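You operate a simulated robot arm through the tools that you are given. There is no shell and no other tool.

You run a simulated robot arm. Do the job below in one go: nothing can be reset, and whatever is moved stays where it is left.

TASK
Free canister seven from the white base, settle it and stand it on the dock peg.
Fine: leave the clamp fully open and the base in place; jolt key till the heap lies flat; lid on last. Set down upright: canister seven.

Only the result counts: the job must be done as asked and must still hold three seconds after the hand-in. Knocking over, shifting, dropping, spilling or breaking anything else fails it. A push-on lid holds only when it is set on centred and level and pressed home; a screw cap is set on level and turned clockwise until tight.

THE ROBOT
A 7-joint arm with a three-finger gripper, fixed in place. Base frame: the origin is at the foot of the arm, x ahead of it, y to its left, z up; the work surface is at about z = 780. Units: mm, rad, N and s.
Its first joint turns from -2.897 to 2.897 rad. Payload 2.69 kg.
Tool frame: the origin (TCP) lies between the finger pads and is the grasp point; the fingertips stand 30 mm ahead of it; z points along the fingers, y is the line along which they close. The gripper opens to 128 mm. The gripper's body begins 117 mm behind the TCP.
Orientation is that of the tool frame in the base frame, as a unit quaternion [w, x, y, z]. With the fingers straight down and closing along the base's y, the tool's x points along the base's -x, its y along +y and its z along -z.

THE INTERFACE
- The arm moves only by the tool servo_tool. Its argument "series" is text: rows parted by semicolons, each of 7 numbers parted by spaces: the shift along the tool's x, y, z in units of 30 mm (1.0 is 30 mm), then the turn, a rotation vector about the tool's x, y, z in units of 4 degrees (1.0 is 4 degrees), then the closure, from 0 (fully open) to 1 (shut). In form: x y z ax ay az jaw; .... A call has 1 to 20 rows; each row shifts and turns the commanded pose from where the row before left it, along the tool's axes as they then stand. A call with a number of a shift or a turn outside -1 to 1 is refused whole. Rows are played at 5 a second. More than 50 mm and 0.15 rad between two rows, or a gripper value outside its range, and nothing of the call is played. A pose out of reach is approached as far as the arm can. The call stops where the force on the tool passes 40 N (or 10 N more than at its start, if that is more) or the arm is blocked; 0.2 s more then pass. The fingers move at their own pace and stop on an object; they squeeze with about 37 N. The grip force told is the motor's: it shows also when the fingers shut on nothing. Time passes only in rows, and 0.2 s behind the last, so rows that do not move let the fingers close. The reply holds the time, the measured pose of the TCP, the force on the tool along the base axes, the opening and the grip force, in the units named above and with some noise, with the torque about the TCP (base axes, N m) and any sound that the robot's microphone picked up.
- Cameras (640 x 400 px; columns grow to the right, rows downward): "scene" is fixed at [65.7, 651, 1556.4]; the picture's right is [-0.63, -0.78, 0.00], its down [-0.46, 0.37, -0.80] and it looks along [0.63, -0.50, -0.59] (base axes); focal length 357 px, centre (320, 200). "wrist" rides on the gripper at [58, 54, -131] in the tool frame; the picture's right is [-0.68, 0.74, 0.00], its down [-0.62, -0.57, -0.55] and it looks along [-0.40, -0.37, 0.84] (tool axes); focal length 234 px, centre (320, 200). There is no depth. A picture from a camera that has moved, and an enlarged one, comes with that camera's place and axes in the base frame and with its lens. The place of the scene camera against the robot may be out by one fixed shift of up to 18 mm in any direction.
- capture(camera): a new picture of that camera. No time passes.
- lift_body(by): slides the trunk up (or, below 0, down) by that many mm; the arm rides with it, the base frame stays. It gives what a move gives, with no picture.
- close_up(camera, box): a new picture of the part [left, top, right, bottom] of that camera's present view, enlarged. No time passes.
- sign_off(): hands the job in; it is judged then, once.

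Places have to be worked out from the pictures, the camera data and where the tool is seen. Open the gripper and draw the arm clear of the work before you hand the job in, unless the task says otherwise.

The tools are called after "Request:" as a command line: name --argument value ..., lists and objects as JSON in quotes. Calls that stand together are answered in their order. servo_tool: Moves the arm, as the interface text tells. Its arguments: {"type":"object","properties":{"series":{"type":"string"}},"required":["series"]} The other tools are called the same way: lift_body (by) slides the trunk up or down; capture (camera) takes a picture; close_up (camera, box) takes an enlarged picture of a part of a camera's view; sign_off () hands the job in.

At the start:

```text
time: 0.0
tcp_pos: [673.6, 181.4, 1189.8]
orientation: [0.0, 0.0, 1.0, 0.0]
ft_force: [0.6, -0.7, -0.4]
wrist_torque: [-0.01, 0.01, -0.04]
opening: 127.7
grip_force: 0.0
trunk travel left (down, up): [-150.0, 200.0]
```

scene: 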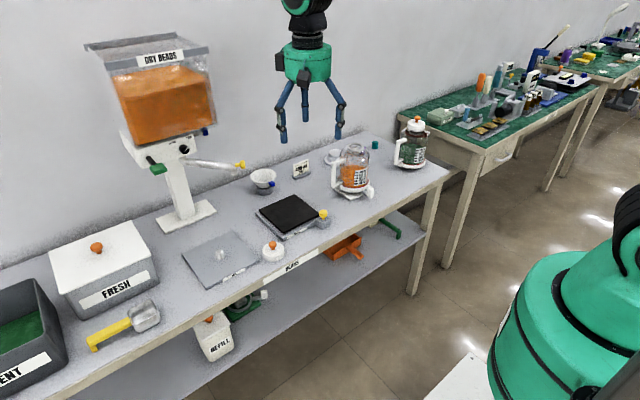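
wrist: 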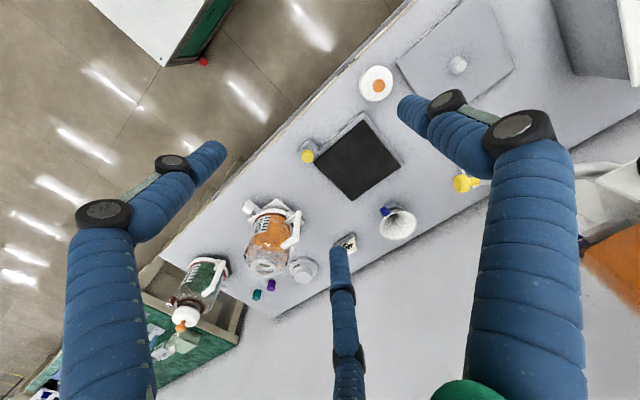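

I'll start by looking closely at the whole scene before moving anything.

Request:
close_up --camera "scene" --box '[300, 110, 460, 210]'

Request:
close_up --camera "scene" --box '[180, 150, 340, 250]'

Request:
close_up --camera "scene" --box '[170, 210, 330, 310]'

Request:
close_up --camera "wrist" --box '[160, 170, 340, 340]'

Request:
close_up --camera "scene" --box '[80, 20, 260, 220]'

```text
4.00 times, centred on (380, 160) of scene
camera zoom: at [65.7, 651.0, 1556.4], right [-0.63, -0.78, 0.0], down [-0.46, 0.37, -0.8], along [0.63, -0.5, -0.59], focal length 1426 px, centre (80, 360)
```

zoom: 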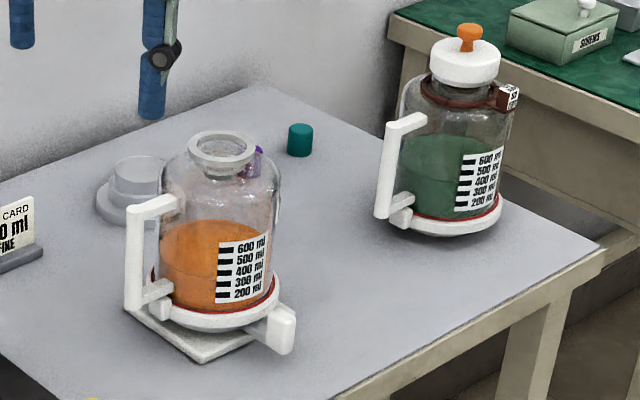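

```text
4.00 times, centred on (260, 200) of scene
camera zoom: at [65.7, 651.0, 1556.4], right [-0.63, -0.78, 0.0], down [-0.46, 0.37, -0.8], along [0.63, -0.5, -0.59], focal length 1426 px, centre (560, 200)
```

zoom: 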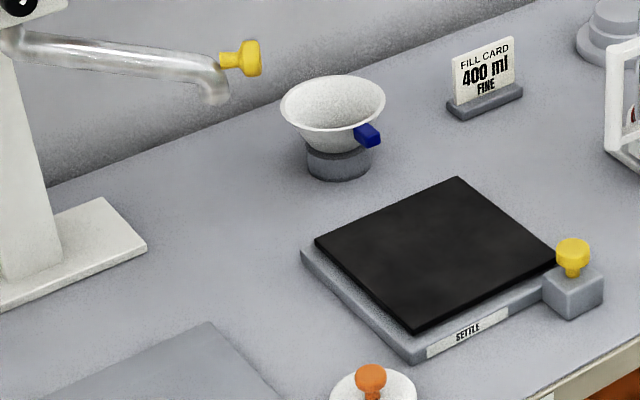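

```text
4.00 times, centred on (250, 260) of scene
camera zoom: at [65.7, 651.0, 1556.4], right [-0.63, -0.78, 0.0], down [-0.46, 0.37, -0.8], along [0.63, -0.5, -0.59], focal length 1426 px, centre (600, -40)
```

zoom: 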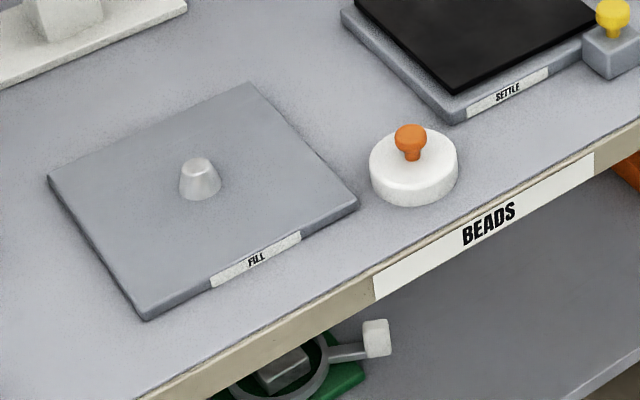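

```text
2.35 times, centred on (250, 255) of wrist
camera zoom: at [616.1, 236.0, 1320.0], right [0.68, 0.74, 0.0], down [0.62, -0.57, 0.55], along [0.4, -0.37, -0.84], focal length 551 px, centre (485, 71)
```

zoom: 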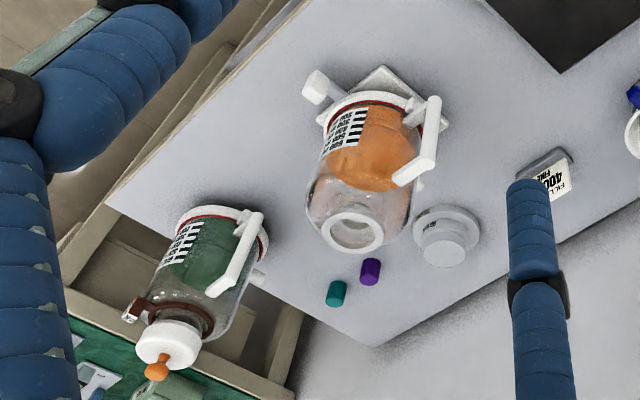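

```text
2.00 times, centred on (170, 120) of scene
camera zoom: at [65.7, 651.0, 1556.4], right [-0.63, -0.78, 0.0], down [-0.46, 0.37, -0.8], along [0.63, -0.5, -0.59], focal length 713 px, centre (620, 360)
```

zoom: 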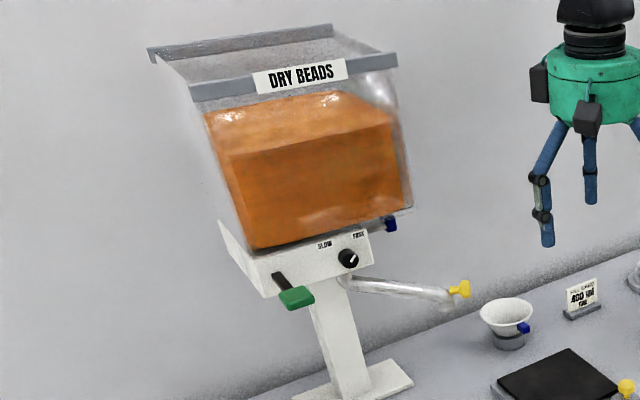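

Several items need identifying (which canister is "seven", the dock peg, the clamp). I'll zoom in on more parts.

Request:
close_up --camera "scene" --box '[315, 135, 395, 205]'

Request:
close_up --camera "scene" --box '[380, 105, 450, 175]'

Request:
close_up --camera "scene" --box '[180, 225, 420, 375]'

Request:
close_up --camera "wrist" --box '[230, 180, 320, 290]'

Request:
close_up --camera "wrist" --box '[290, 0, 530, 200]'

Request:
close_up --camera "scene" --box '[0, 210, 180, 400]'

```text
5.71 times, centred on (355, 170) of scene
camera zoom: at [65.7, 651.0, 1556.4], right [-0.63, -0.78, 0.0], down [-0.46, 0.37, -0.8], along [0.63, -0.5, -0.59], focal length 2038 px, centre (120, 371)
```

zoom: 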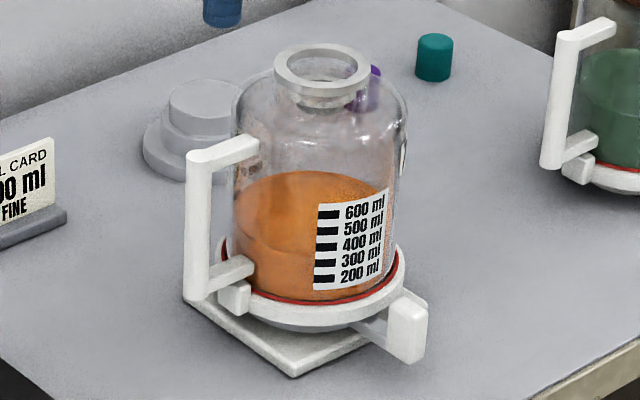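

```text
5.71 times, centred on (415, 140) of scene
camera zoom: at [65.7, 651.0, 1556.4], right [-0.63, -0.78, 0.0], down [-0.46, 0.37, -0.8], along [0.63, -0.5, -0.59], focal length 2038 px, centre (-223, 543)
```

zoom: 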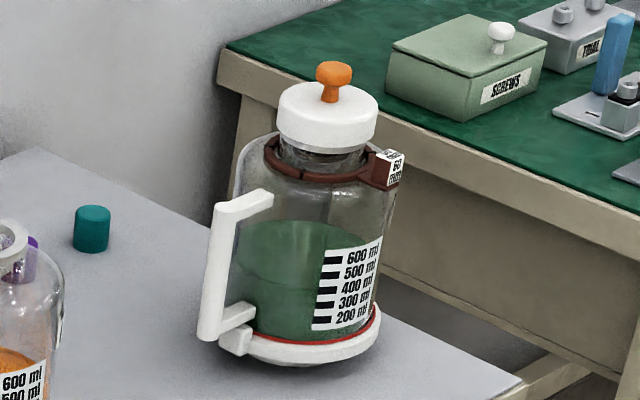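

```text
2.67 times, centred on (300, 300) of scene
camera zoom: at [65.7, 651.0, 1556.4], right [-0.63, -0.78, 0.0], down [-0.46, 0.37, -0.8], along [0.63, -0.5, -0.59], focal length 951 px, centre (373, -67)
```

zoom: 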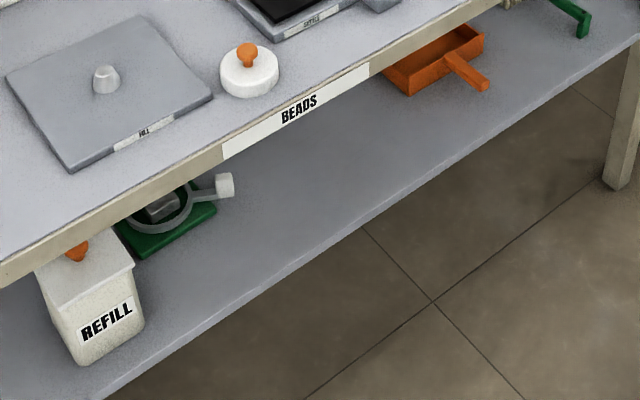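

```text
3.64 times, centred on (275, 235) of wrist
camera zoom: at [616.1, 236.0, 1320.0], right [0.68, 0.74, 0.0], down [0.62, -0.57, 0.55], along [0.4, -0.37, -0.84], focal length 852 px, centre (484, 73)
```

zoom: 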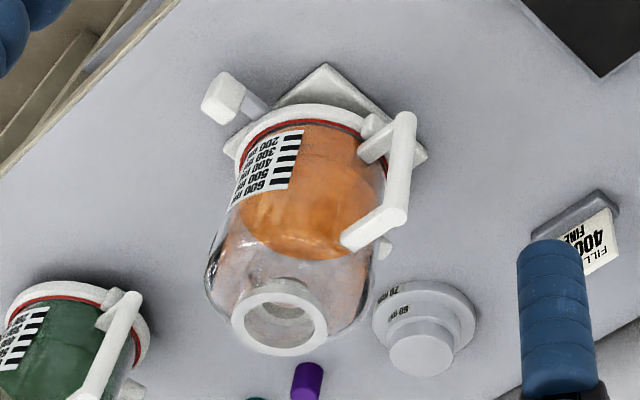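

```text
2.00 times, centred on (410, 100) of wrist
camera zoom: at [616.1, 236.0, 1320.0], right [0.68, 0.74, 0.0], down [0.62, -0.57, 0.55], along [0.4, -0.37, -0.84], focal length 468 px, centre (140, 400)
```

zoom: 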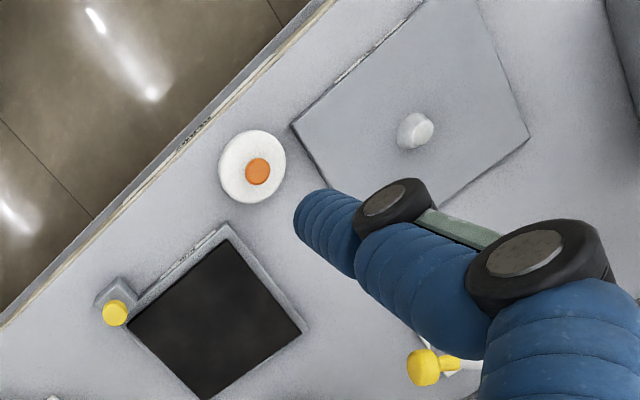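

```text
2.11 times, centred on (90, 305) of scene
camera zoom: at [65.7, 651.0, 1556.4], right [-0.63, -0.78, 0.0], down [-0.46, 0.37, -0.8], along [0.63, -0.5, -0.59], focal length 751 px, centre (804, -21)
```

zoom: 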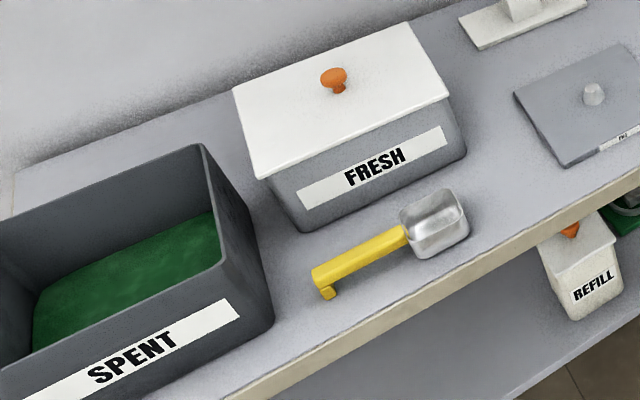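

The orange canister stands on a white base with a white-ended clamp lever; the "FILL" plate has a peg and there's a stepped grey round thing by the wall. I'll move the wrist camera near the orange canister for a better look, well above everything.

Request:
servo_tool --series "-0.225 -0.91 0.39 0 0 0 0; -0.225 -0.91 0.39 0 0 0 0; -0.225 -0.91 0.39 0 0 0 0; -0.225 -0.91 0.39 0 0 0 0; -0.225 -0.91 0.39 0 0 0 0; -0.225 -0.91 0.39 0 0 0 0; -0.225 -0.91 0.39 0 0 0 0; -0.225 -0.91 0.39 0 0 0 0; 0 0 0 0 0 0 0"

Request:
capture --camera "wrist"

Request:
capture --camera "scene"

```text
time: 2.0
tcp_pos: [727.8, -39.2, 1095.5]
orientation: [0.0, 0.0, 1.0, 0.0]
ft_force: [0.3, 0.1, -0.5]
wrist_torque: [0.0, 0.03, 0.0]
opening: 128.2
grip_force: 0.1
trunk travel left (down, up): [-150.0, 200.0]
```

```text
taken
camera wrist: at [669.3, 15.2, 1226.8], right [0.68, 0.74, 0.0], down [0.62, -0.57, 0.55], along [0.4, -0.37, -0.84], focal length 234 px, centre (320, 200)
```

wrist: 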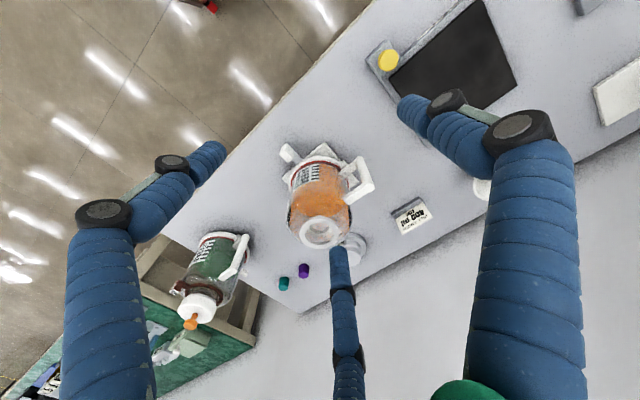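

```text
taken
```

scene: 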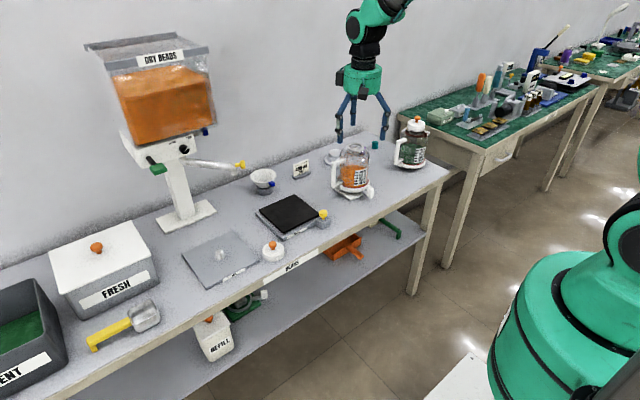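

The canister is now near the middle of the wrist view. I'll enlarge it.

Request:
close_up --camera "wrist" --box '[265, 130, 385, 260]'

Request:
close_up --camera "wrist" --box '[165, 220, 265, 340]'

Request:
close_up --camera "wrist" --box '[320, 180, 440, 280]'

```text
3.08 times, centred on (325, 195) of wrist
camera zoom: at [669.3, 15.2, 1226.8], right [0.68, 0.74, 0.0], down [0.62, -0.57, 0.55], along [0.4, -0.37, -0.84], focal length 720 px, centre (305, 215)
```

zoom: 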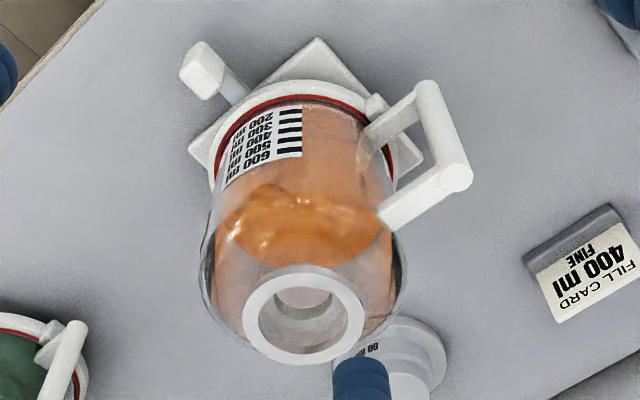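

```text
3.33 times, centred on (215, 280) of wrist
camera zoom: at [669.3, 15.2, 1226.8], right [0.68, 0.74, 0.0], down [0.62, -0.57, 0.55], along [0.4, -0.37, -0.84], focal length 781 px, centre (670, -67)
```

zoom: 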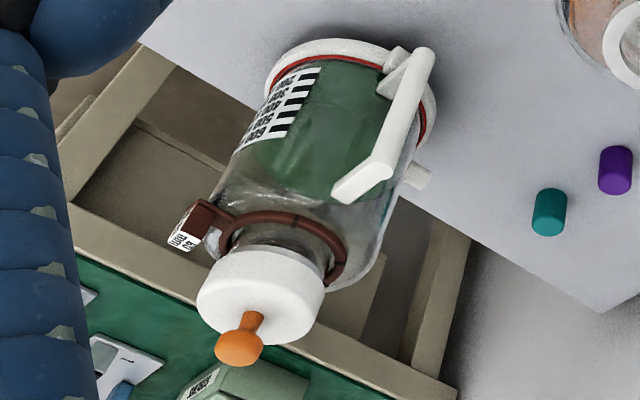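

```text
4.00 times, centred on (380, 230) of wrist
camera zoom: at [669.3, 15.2, 1226.8], right [0.68, 0.74, 0.0], down [0.62, -0.57, 0.55], along [0.4, -0.37, -0.84], focal length 937 px, centre (80, 80)
```

zoom: 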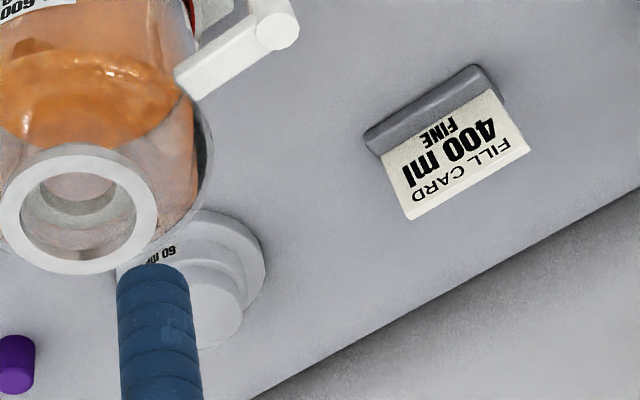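

The lidded green canister isn't on a base, so the orange one on the white base is canister seven (top about z 970, centre near (832,-138)). I'll look from the robot side to see the clamp mechanism better.

Request:
servo_tool --series "0.367 -0.845 0.68 0 0 0 0; 0.367 -0.845 0.68 0 0 0 0; 0.367 -0.845 0.68 0 0 0 0; 0 0 0 0 0 -1 0; 0 0 0 0 0 -1 0; 0 0 0 0 0 -1 0; 0 0 0 0 0 -1 0; 0 0 0 0 0 -1 0; 0 0 0 0 0 -1 0; 0 0 0 0 0 -1 0; 0 0 0 0 0 -1 0; 0 0 0 0 0 0 0"

Request:
capture --camera "wrist"

Request:
close_up --camera "wrist" --box '[240, 120, 400, 240]'

```text
time: 4.6
tcp_pos: [696.6, -114.2, 1034.5]
orientation: [-0.001, -0.277, 0.961, 0.0]
ft_force: [0.2, 0.2, 0.2]
wrist_torque: [-0.02, -0.02, -0.02]
opening: 127.9
grip_force: 0.0
trunk travel left (down, up): [-150.0, 200.0]
```

```text
taken
camera wrist: at [618.0, -97.7, 1165.4], right [0.18, 0.98, 0.0], down [0.82, -0.15, 0.55], along [0.54, -0.1, -0.84], focal length 234 px, centre (320, 200)
```

wrist: 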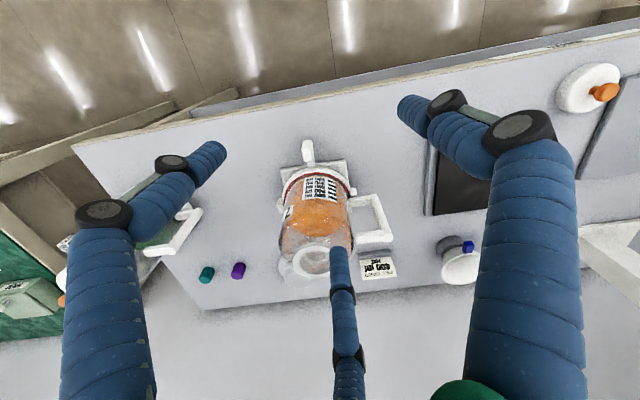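

```text
3.33 times, centred on (320, 180) of wrist
camera zoom: at [618.0, -97.7, 1165.4], right [0.18, 0.98, 0.0], down [0.82, -0.15, 0.55], along [0.54, -0.1, -0.84], focal length 781 px, centre (320, 267)
```

zoom: 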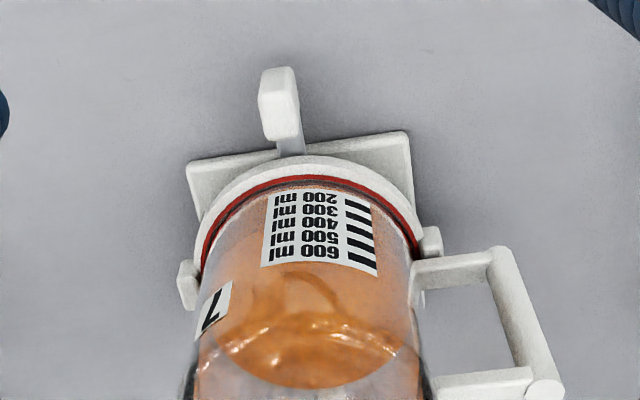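

Canister seven is confirmed (label "7"). I'll zoom on the base/lever from the scene camera and on the similar green base on the shelf to understand how the clamp works.

Request:
close_up --camera "scene" --box '[325, 170, 385, 210]'

Request:
close_up --camera "scene" --box '[215, 280, 275, 325]'

Request:
close_up --camera "wrist" --box '[270, 130, 370, 190]'

Request:
close_up --camera "scene" --box '[360, 200, 430, 250]'

```text
10.00 times, centred on (355, 190) of scene
camera zoom: at [65.7, 651.0, 1556.4], right [-0.63, -0.78, 0.0], down [-0.46, 0.37, -0.8], along [0.63, -0.5, -0.59], focal length 3566 px, centre (-30, 300)
```

zoom: 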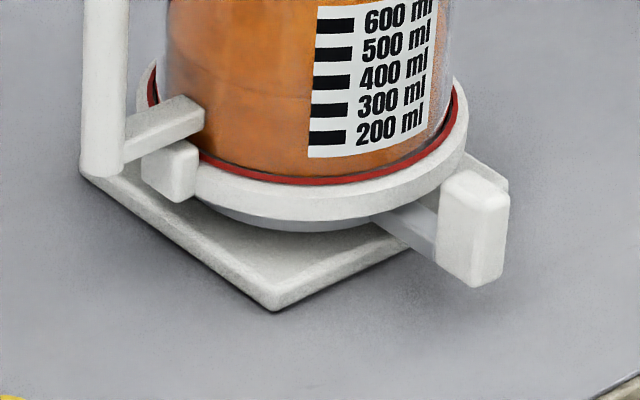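

```text
8.89 times, centred on (245, 302) of scene
camera zoom: at [65.7, 651.0, 1556.4], right [-0.63, -0.78, 0.0], down [-0.46, 0.37, -0.8], along [0.63, -0.5, -0.59], focal length 3170 px, centre (987, -711)
```

zoom: 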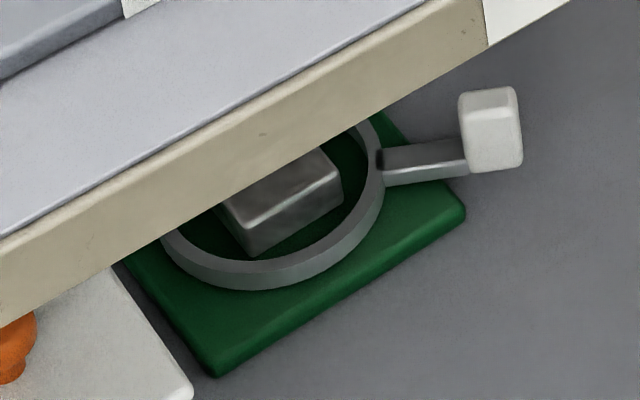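

```text
6.40 times, centred on (320, 160) of wrist
camera zoom: at [618.0, -97.7, 1165.4], right [0.18, 0.98, 0.0], down [0.82, -0.15, 0.55], along [0.54, -0.1, -0.84], focal length 1499 px, centre (320, 456)
```

zoom: 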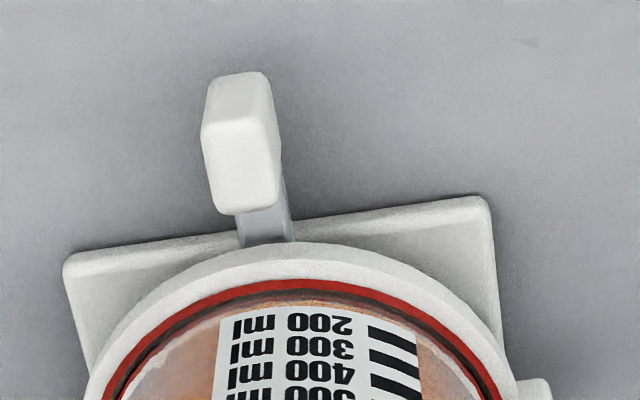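

```text
8.00 times, centred on (395, 225) of scene
camera zoom: at [65.7, 651.0, 1556.4], right [-0.63, -0.78, 0.0], down [-0.46, 0.37, -0.8], along [0.63, -0.5, -0.59], focal length 2853 px, centre (-280, 0)
```

zoom: 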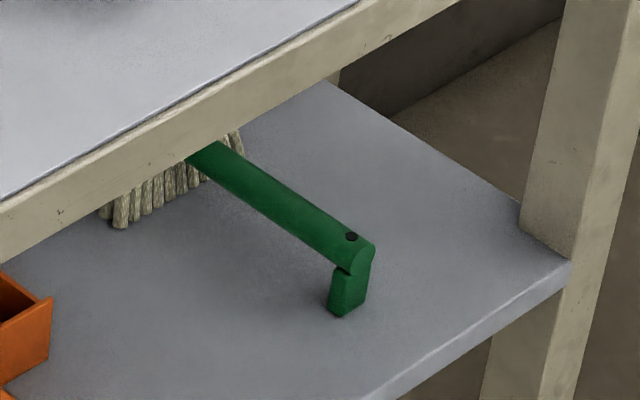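

Zooms are rendered with real detail, so I'll zoom strongly on the lever, the plate, the collar and the settle key to look for open/closed markings.

Request:
close_up --camera "wrist" --box '[295, 135, 345, 170]'

Request:
close_up --camera "wrist" --box '[270, 170, 340, 220]'

Request:
close_up --camera "scene" --box '[300, 195, 340, 240]'

Request:
close_up --camera "scene" --box '[330, 170, 360, 205]'

Request:
close_up --camera "scene" --box '[320, 145, 350, 170]'

```text
11.43 times, centred on (320, 152) of wrist
camera zoom: at [618.0, -97.7, 1165.4], right [0.18, 0.98, 0.0], down [0.82, -0.15, 0.55], along [0.54, -0.1, -0.84], focal length 2676 px, centre (320, 743)
```

zoom: 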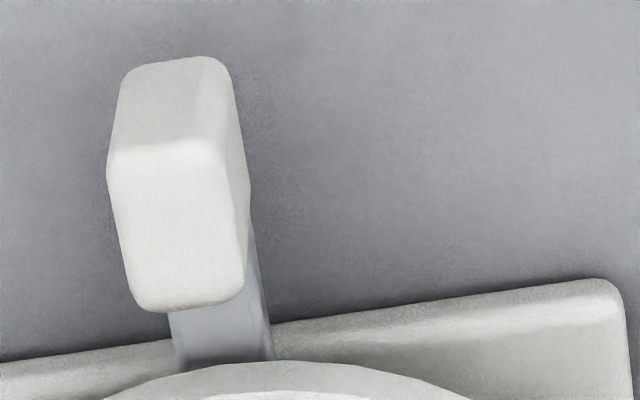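

```text
8.00 times, centred on (305, 195) of wrist
camera zoom: at [618.0, -97.7, 1165.4], right [0.18, 0.98, 0.0], down [0.82, -0.15, 0.55], along [0.54, -0.1, -0.84], focal length 1873 px, centre (440, 240)
```

zoom: 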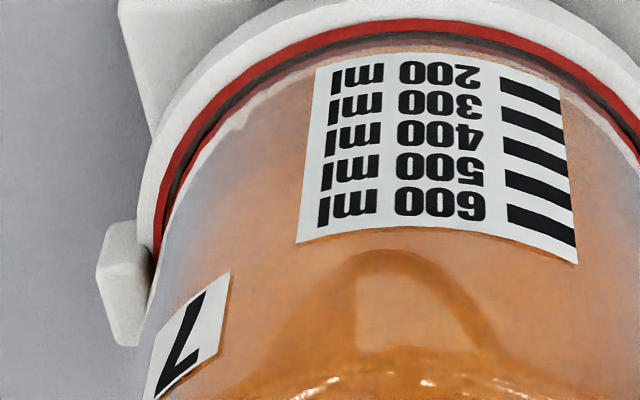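

```text
8.89 times, centred on (320, 218) of scene
camera zoom: at [65.7, 651.0, 1556.4], right [-0.63, -0.78, 0.0], down [-0.46, 0.37, -0.8], along [0.63, -0.5, -0.59], focal length 3170 px, centre (320, 44)
```

zoom: 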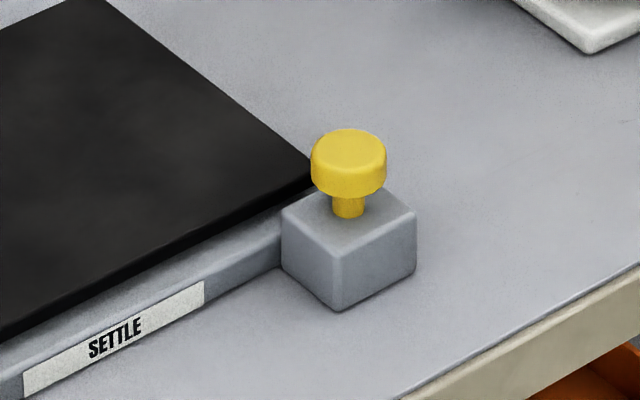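

```text
11.43 times, centred on (345, 188) of scene
camera zoom: at [65.7, 651.0, 1556.4], right [-0.63, -0.78, 0.0], down [-0.46, 0.37, -0.8], along [0.63, -0.5, -0.59], focal length 4076 px, centre (34, 343)
```

zoom: 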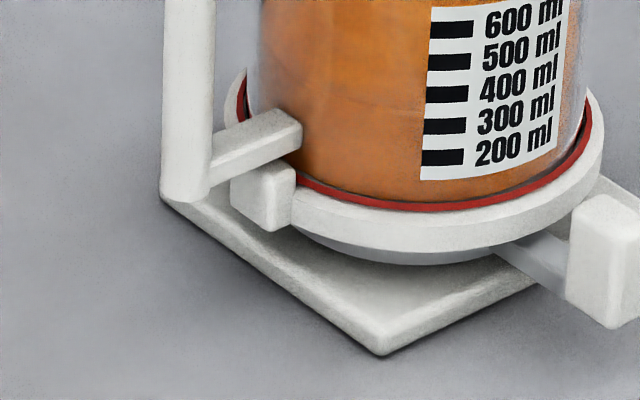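

```text
16.00 times, centred on (335, 158) of scene
camera zoom: at [65.7, 651.0, 1556.4], right [-0.63, -0.78, 0.0], down [-0.46, 0.37, -0.8], along [0.63, -0.5, -0.59], focal length 5706 px, centre (80, 880)
```

zoom: 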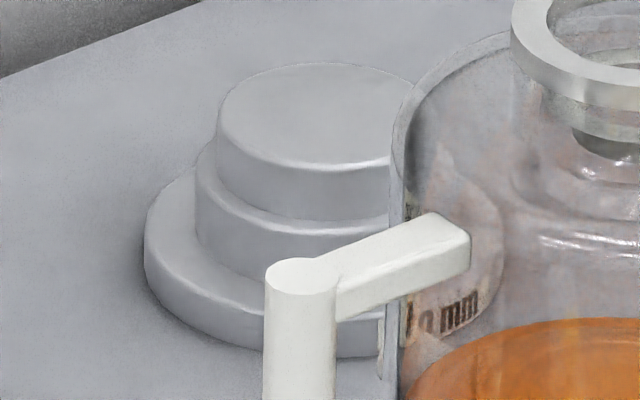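

Next I'll inspect the FILL plate's peg, the lid, and the rest of the bench for any other peg that could be the "dock peg".

Request:
close_up --camera "scene" --box '[175, 225, 265, 295]'

Request:
close_up --camera "scene" --box '[250, 235, 295, 270]'

Request:
close_up --camera "scene" --box '[420, 40, 640, 170]'

Request:
close_up --camera "scene" --box '[130, 110, 290, 240]'

Request:
close_up --camera "wrist" --box '[480, 40, 640, 180]'

```text
5.71 times, centred on (220, 260) of scene
camera zoom: at [65.7, 651.0, 1556.4], right [-0.63, -0.78, 0.0], down [-0.46, 0.37, -0.8], along [0.63, -0.5, -0.59], focal length 2038 px, centre (891, -143)
```

zoom: 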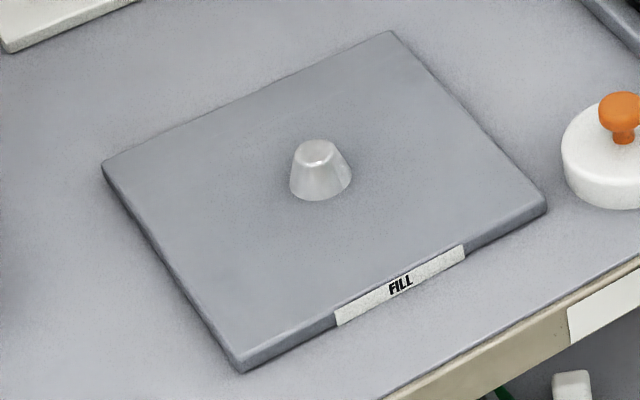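

```text
11.43 times, centred on (272, 252) of scene
camera zoom: at [65.7, 651.0, 1556.4], right [-0.63, -0.78, 0.0], down [-0.46, 0.37, -0.8], along [0.63, -0.5, -0.59], focal length 4076 px, centre (863, -400)
```

zoom: 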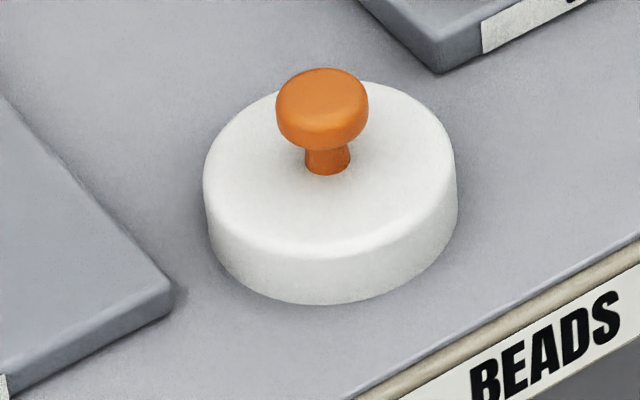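

```text
2.91 times, centred on (530, 105) of scene
camera zoom: at [65.7, 651.0, 1556.4], right [-0.63, -0.78, 0.0], down [-0.46, 0.37, -0.8], along [0.63, -0.5, -0.59], focal length 1038 px, centre (-291, 476)
```

zoom: 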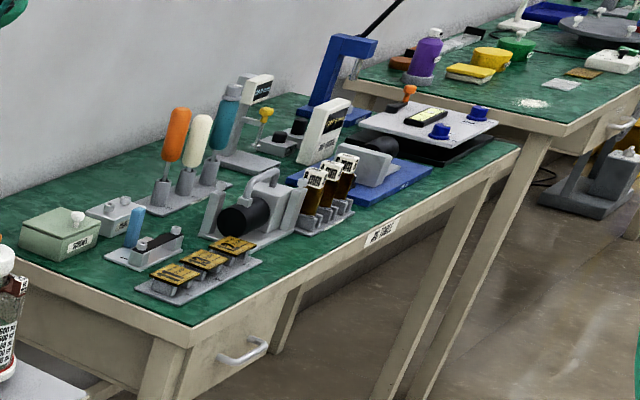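

```text
3.08 times, centred on (210, 175) of scene
camera zoom: at [65.7, 651.0, 1556.4], right [-0.63, -0.78, 0.0], down [-0.46, 0.37, -0.8], along [0.63, -0.5, -0.59], focal length 1097 px, centre (658, 277)
```

zoom: 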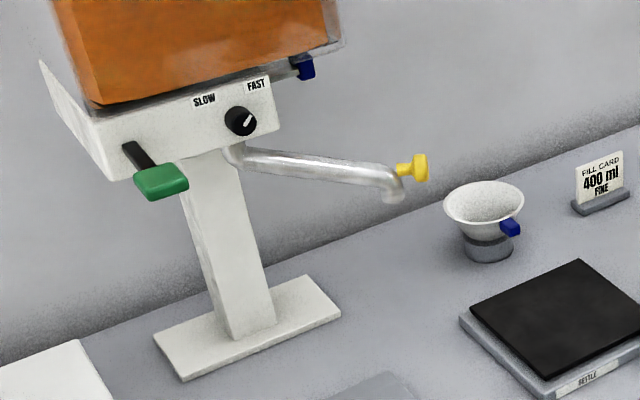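

```text
2.86 times, centred on (560, 110) of wrist
camera zoom: at [618.0, -97.7, 1165.4], right [0.18, 0.98, 0.0], down [0.82, -0.15, 0.55], along [0.54, -0.1, -0.84], focal length 669 px, centre (-366, 457)
```

zoom: 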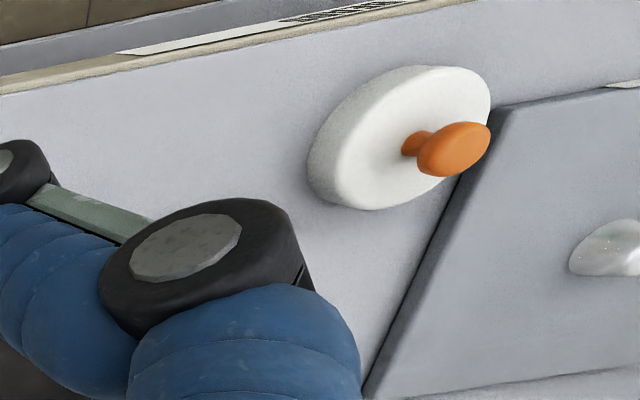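

The only peg within reach is the cone on the FILL plate, so I take that as the dock peg; the yellow mushroom on the SETTLE block is the jolt key. First the clamp: I judge the lever knob at about (749,-140), top z≈822. I turn the tool back to straight and come over the knob with the fingers half closed.

Request:
servo_tool --series "0 0 0 0 0 1 0.2; 0 0 0 0 0 1 0.4; 0 0 0 0 0 1 0.53; 0 0 0 0 0 1 0.53; 0 0 0 0 0 1 0.53; 0 0 0 0 0 1 0.53; 0 0 0 0 0 1 0.53; 0 0 0 0 0 1 0.53; -0.35 -0.172 0.897 0 0 0 0.53; -0.35 -0.172 0.897 0 0 0 0.53; -0.35 -0.172 0.897 0 0 0 0.53; -0.35 -0.172 0.897 0 0 0 0.53; -0.35 -0.172 0.897 0 0 0 0.53; 0 0 0 0 0 0 0.53"

Request:
capture --camera "wrist"

Request:
close_up --camera "scene" --box '[290, 90, 430, 210]'

```text
time: 7.6
tcp_pos: [748.5, -137.8, 900.0]
orientation: [-0.001, 0.0, 1.0, 0.0]
ft_force: [-3.0, -0.3, 0.6]
wrist_torque: [0.06, -0.08, -0.12]
opening: 58.3
grip_force: 0.1
trunk travel left (down, up): [-150.0, 200.0]
```

```text
taken
camera wrist: at [690.7, -84.2, 1030.0], right [0.68, 0.74, 0.0], down [0.62, -0.57, 0.55], along [0.4, -0.37, -0.84], focal length 234 px, centre (320, 200)
```

wrist: 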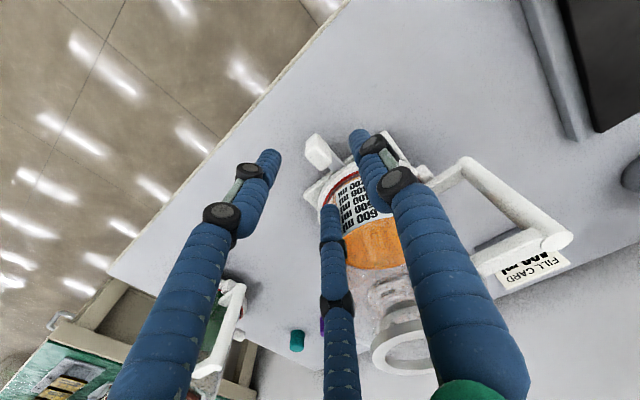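

```text
3.33 times, centred on (360, 150) of scene
camera zoom: at [65.7, 651.0, 1556.4], right [-0.63, -0.78, 0.0], down [-0.46, 0.37, -0.8], along [0.63, -0.5, -0.59], focal length 1189 px, centre (187, 367)
```

zoom: 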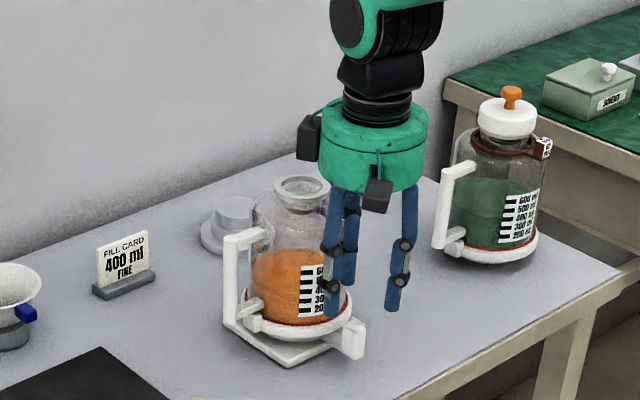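

The force shows -3 N in x, which may be a contact between the gripper and the canister. I'll take a still reading before doing anything else.

Request:
servo_tool --series "0 0 0 0 0 0 0.53"

Request:
close_up --camera "wrist" --box '[280, 110, 460, 280]'

Request:
close_up --camera "scene" --box '[340, 130, 420, 200]'

```text
time: 8.0
tcp_pos: [747.8, -138.2, 899.3]
orientation: [0.0, 0.0, 1.0, 0.0]
ft_force: [-2.1, -0.8, -1.5]
wrist_torque: [0.01, -0.06, -0.11]
opening: 58.9
grip_force: 0.1
trunk travel left (down, up): [-150.0, 200.0]
```

```text
2.35 times, centred on (370, 195) of wrist
camera zoom: at [690.6, -84.0, 1030.1], right [0.68, 0.74, 0.0], down [0.62, -0.57, 0.55], along [0.4, -0.37, -0.84], focal length 551 px, centre (202, 212)
```

zoom: 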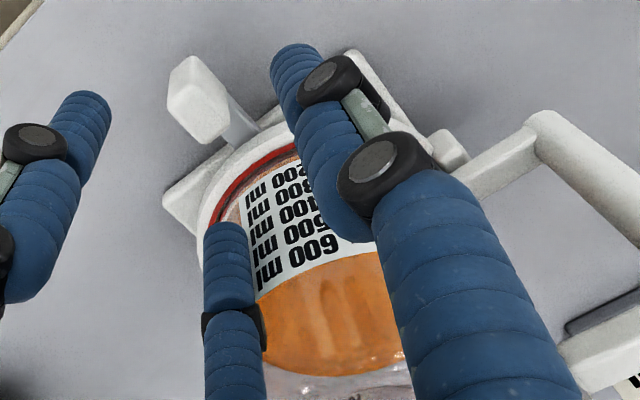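

```text
5.71 times, centred on (380, 165) of scene
camera zoom: at [65.7, 651.0, 1556.4], right [-0.63, -0.78, 0.0], down [-0.46, 0.37, -0.8], along [0.63, -0.5, -0.59], focal length 2038 px, centre (-23, 400)
```

zoom: 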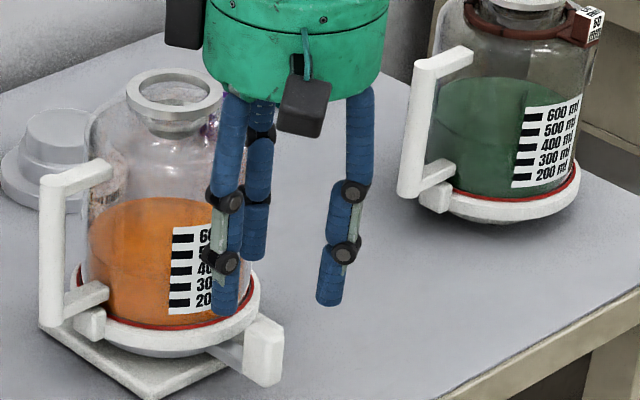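

The reading persists (about -2 N in x), and the picture shows a third finger right at the canister's wall. I back off 30 mm in -x and compare the readings.

Request:
servo_tool --series "0.5 0 0 0 0 0 0.53; 0.5 0 0 0 0 0 0.53; 0 0 0 0 0 0 0.53; 0 0 0 0 0 0 0.53"

Request:
servo_tool --series "0 0 0 0 0 0 0.53"

Request:
close_up --camera "scene" --box '[340, 130, 420, 200]'

Request:
capture --camera "wrist"

```text
time: 9.0
tcp_pos: [718.5, -139.1, 899.0]
orientation: [0.0, -0.001, 1.0, -0.001]
ft_force: [0.2, 0.4, -0.4]
wrist_torque: [-0.03, -0.01, 0.02]
opening: 60.3
grip_force: 0.0
trunk travel left (down, up): [-150.0, 200.0]
```

```text
time: 9.4
tcp_pos: [718.5, -138.7, 899.5]
orientation: [0.0, 0.0, 1.0, 0.0]
ft_force: [0.0, 1.6, 0.1]
wrist_torque: [-0.01, 0.01, -0.01]
opening: 60.2
grip_force: 0.0
trunk travel left (down, up): [-150.0, 200.0]
```

```text
5.71 times, centred on (380, 165) of scene
camera zoom: at [65.7, 651.0, 1556.4], right [-0.63, -0.78, 0.0], down [-0.46, 0.37, -0.8], along [0.63, -0.5, -0.59], focal length 2038 px, centre (-23, 400)
```

zoom: 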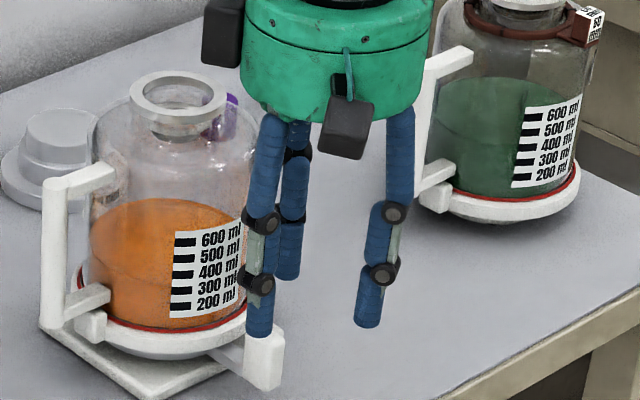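

```text
taken
camera wrist: at [660.6, -83.8, 1030.5], right [0.68, 0.74, 0.0], down [0.62, -0.57, 0.55], along [0.4, -0.37, -0.84], focal length 234 px, centre (320, 200)
```

wrist: 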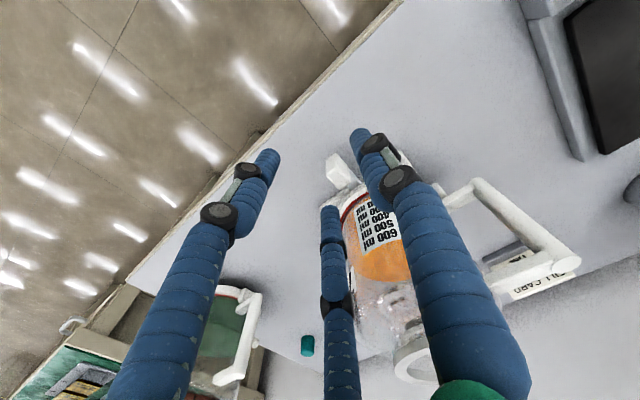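

Backing off removed the force, so the rendered third finger is real: I'll treat the hand as three fingers and keep it clear of the canister. I close the fingers fully to see what the closed tips look like as a pusher.

Request:
servo_tool --series "0 0 0 0 0 0 0.8; 0 0 0 0 0 0 1; 0 0 0 0 0 0 1; 0 0 0 0 0 0 1"

Request:
close_up --camera "scene" --box '[340, 120, 420, 200]'

Request:
capture --camera "wrist"

```text
time: 10.4
tcp_pos: [719.0, -138.1, 899.5]
orientation: [0.0, 0.0, 1.0, -0.001]
ft_force: [-0.1, 0.4, -0.4]
wrist_torque: [-0.02, 0.02, 0.01]
opening: 2.1
grip_force: 31.7
trunk travel left (down, up): [-150.0, 200.0]
```

```text
5.00 times, centred on (380, 160) of scene
camera zoom: at [65.7, 651.0, 1556.4], right [-0.63, -0.78, 0.0], down [-0.46, 0.37, -0.8], along [0.63, -0.5, -0.59], focal length 1783 px, centre (20, 400)
```

zoom: 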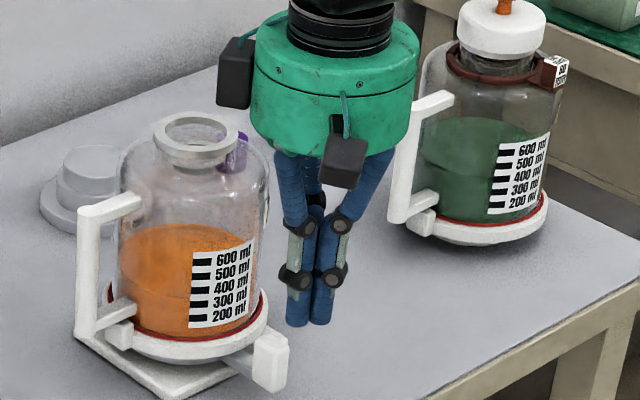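

```text
taken
camera wrist: at [660.6, -83.8, 1030.5], right [0.68, 0.74, 0.0], down [0.62, -0.57, 0.55], along [0.4, -0.37, -0.84], focal length 234 px, centre (320, 200)
```

wrist: 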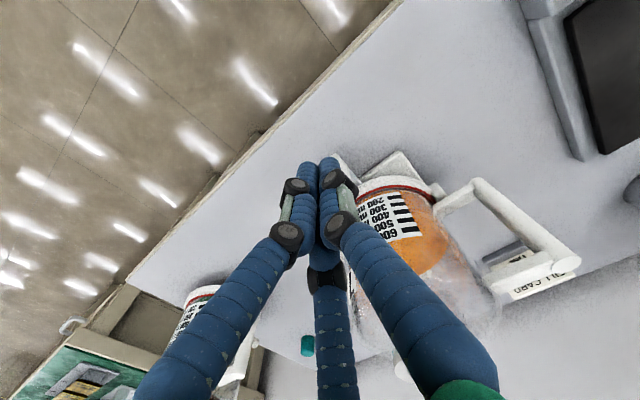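

The closed tips form a compact pusher. To keep the hand's side boxes away from the canister I turn the tool 44° counter-clockwise and place it on the -y side of the lever knob, still high.

Request:
servo_tool --series "-0.267 -0.783 0 0 0 0 1; -0.267 -0.783 0 0 0 0 1; 0 0 0 0 0 -1 1; 0 0 0 0 0 -1 1; 0 0 0 0 0 -1 1; 0 0 0 0 0 -1 1; 0 0 0 0 0 -1 1; 0 0 0 0 0 -1 1; 0 0 0 0 0 -1 1; 0 0 0 0 0 -1 1; 0 0 0 0 0 -1 1; 0 0 0 0 0 -1 1; 0 0 0 0 0 -1 1; 0 0 0 0 0 0 1"

Request:
capture --camera "wrist"

Request:
close_up --camera "scene" --box '[330, 110, 430, 210]'

```text
time: 13.4
tcp_pos: [734.6, -186.4, 899.7]
orientation: [0.0, -0.375, 0.927, -0.001]
ft_force: [0.5, 0.2, -0.6]
wrist_torque: [-0.01, 0.0, -0.02]
opening: 2.1
grip_force: 31.8
trunk travel left (down, up): [-150.0, 200.0]
```

```text
taken
camera wrist: at [655.8, -186.7, 1031.1], right [-0.03, 1.0, 0.0], down [0.84, 0.02, 0.55], along [0.55, 0.01, -0.84], focal length 234 px, centre (320, 200)
```

wrist: 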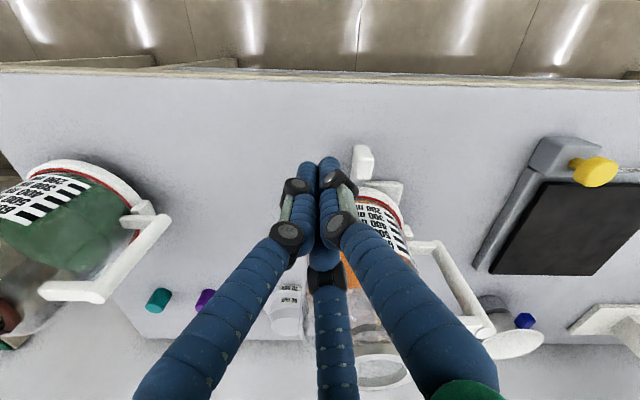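

```text
4.00 times, centred on (380, 160) of scene
camera zoom: at [65.7, 651.0, 1556.4], right [-0.63, -0.78, 0.0], down [-0.46, 0.37, -0.8], along [0.63, -0.5, -0.59], focal length 1426 px, centre (80, 360)
```

zoom: 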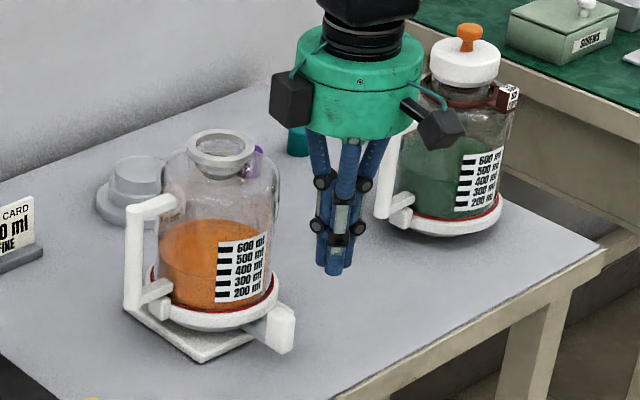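

The knob projects at about (750,-143), spanning y −154…−132, and my tips (radius ≈14) are 18 mm clear on its -y side. I go down to z≈822 (tips at 792).

Request:
servo_tool --series "0 0 0.65 0 0 0 1; 0 0 0.65 0 0 0 1; 0 0 0.65 0 0 0 1; 0 0 0.63 0 0 0 1; 0 0 0 0 0 0 1; 0 0 0 0 0 0 1"

Request:
capture --camera "wrist"

Request:
close_up --camera "scene" --box '[330, 110, 430, 210]'

```text
time: 14.8
tcp_pos: [733.1, -185.9, 824.3]
orientation: [0.0, -0.375, 0.927, 0.0]
ft_force: [-0.1, 0.4, 0.1]
wrist_torque: [-0.02, -0.01, -0.03]
opening: 2.3
grip_force: 31.9
trunk travel left (down, up): [-150.0, 200.0]
```

```text
taken
camera wrist: at [654.9, -186.4, 953.8], right [-0.03, 1.0, 0.0], down [0.84, 0.02, 0.55], along [0.55, 0.01, -0.84], focal length 234 px, centre (320, 200)
```

wrist: 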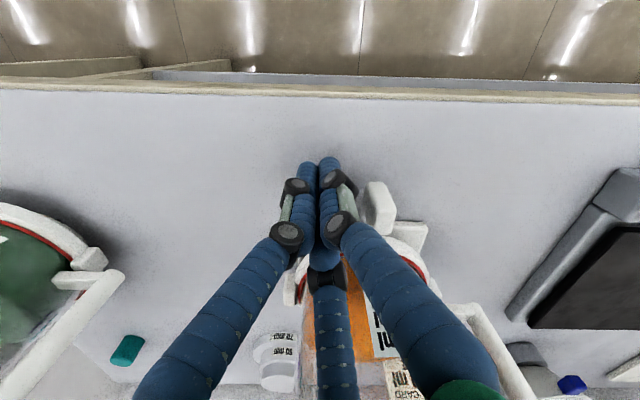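

```text
4.00 times, centred on (380, 160) of scene
camera zoom: at [65.7, 651.0, 1556.4], right [-0.63, -0.78, 0.0], down [-0.46, 0.37, -0.8], along [0.63, -0.5, -0.59], focal length 1426 px, centre (80, 360)
```

zoom: 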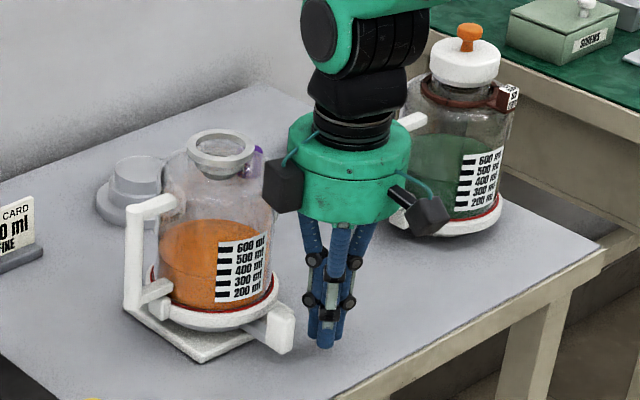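

Now I push gently in +y with small steps and watch the force.

Request:
servo_tool --series "-0.162 0.168 0 0 0 0 1; -0.162 0.168 0 0 0 0 1; 0 0 0 0 0 0 1"

Request:
servo_tool --series "-0.0695 0.072 0 0 0 0 1; 0 0 0 0 0 0 1"

Request:
servo_tool --series "-0.0695 0.072 0 0 0 0 1; 0 0 0 0 0 0 1"

```text
time: 15.6
tcp_pos: [734.7, -172.6, 822.8]
orientation: [-0.001, -0.375, 0.927, 0.0]
ft_force: [0.2, -0.4, 0.3]
wrist_torque: [-0.01, -0.02, 0.0]
opening: 2.0
grip_force: 31.4
trunk travel left (down, up): [-150.0, 200.0]
```

```text
time: 16.2
tcp_pos: [733.7, -169.2, 822.6]
orientation: [0.0, -0.374, 0.927, 0.001]
ft_force: [-0.3, 0.5, 0.2]
wrist_torque: [-0.02, -0.01, 0.03]
opening: 2.0
grip_force: 31.9
trunk travel left (down, up): [-150.0, 200.0]
```

```text
time: 16.8
tcp_pos: [733.5, -166.5, 822.7]
orientation: [0.0, -0.375, 0.927, 0.0]
ft_force: [-0.3, 1.0, 0.7]
wrist_torque: [0.06, 0.0, 0.02]
opening: 2.0
grip_force: 31.4
trunk travel left (down, up): [-150.0, 200.0]
```

No clear contact yet; I continue with 3 mm steps.

Request:
servo_tool --series "-0.0695 0.072 0 0 0 0 1; 0 0 0 0 0 0 1"

Request:
servo_tool --series "-0.0695 0.072 0 0 0 0 1; 0 0 0 0 0 0 1"

Request:
close_up --camera "wrist" --box '[280, 140, 460, 260]'

```text
time: 17.4
tcp_pos: [733.9, -163.5, 822.6]
orientation: [0.0, -0.375, 0.927, 0.001]
ft_force: [-0.3, 0.2, 0.4]
wrist_torque: [0.01, -0.01, -0.03]
opening: 2.2
grip_force: 31.6
trunk travel left (down, up): [-150.0, 200.0]
```

```text
time: 18.0
tcp_pos: [733.7, -160.7, 823.2]
orientation: [0.0, -0.375, 0.927, 0.0]
ft_force: [0.0, -2.8, 0.6]
wrist_torque: [0.05, 0.0, -0.05]
opening: 2.0
grip_force: 31.5
trunk travel left (down, up): [-150.0, 200.0]
```

```text
3.33 times, centred on (370, 200) of wrist
camera zoom: at [655.2, -161.1, 953.4], right [-0.03, 1.0, 0.0], down [0.84, 0.02, 0.55], along [0.55, 0.01, -0.84], focal length 781 px, centre (153, 200)
```

zoom: 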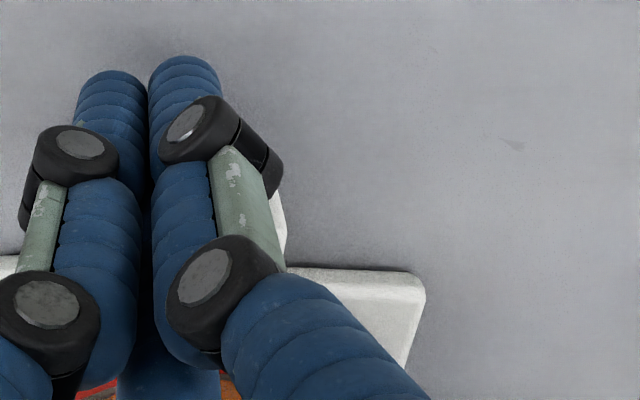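

Contact at y≈-161 with 2.8 N. I push on in small steps to see whether the lever gives way or blocks.

Request:
servo_tool --series "-0.046 0.048 0 0 0 0 1; 0 0 0 0 0 0 1"

Request:
servo_tool --series "-0.046 0.048 0 0 0 0 1; 0 0 0 0 0 0 1"

Request:
close_up --camera "scene" --box '[330, 110, 430, 210]'

```text
time: 18.6
tcp_pos: [734.1, -157.3, 822.3]
orientation: [0.0, -0.376, 0.927, 0.0]
ft_force: [-0.2, -0.1, 0.0]
wrist_torque: [0.01, -0.01, 0.01]
opening: 2.4
grip_force: 31.4
trunk travel left (down, up): [-150.0, 200.0]
```

```text
time: 19.2
tcp_pos: [734.5, -156.2, 823.0]
orientation: [0.0, -0.375, 0.927, 0.0]
ft_force: [-0.6, -2.5, 0.2]
wrist_torque: [0.06, -0.05, 0.0]
opening: 2.1
grip_force: 31.8
trunk travel left (down, up): [-150.0, 200.0]
```

```text
4.00 times, centred on (380, 160) of scene
camera zoom: at [65.7, 651.0, 1556.4], right [-0.63, -0.78, 0.0], down [-0.46, 0.37, -0.8], along [0.63, -0.5, -0.59], focal length 1426 px, centre (80, 360)
```

zoom: 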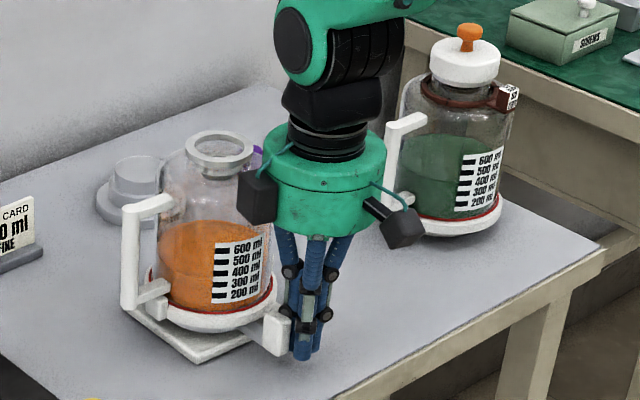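

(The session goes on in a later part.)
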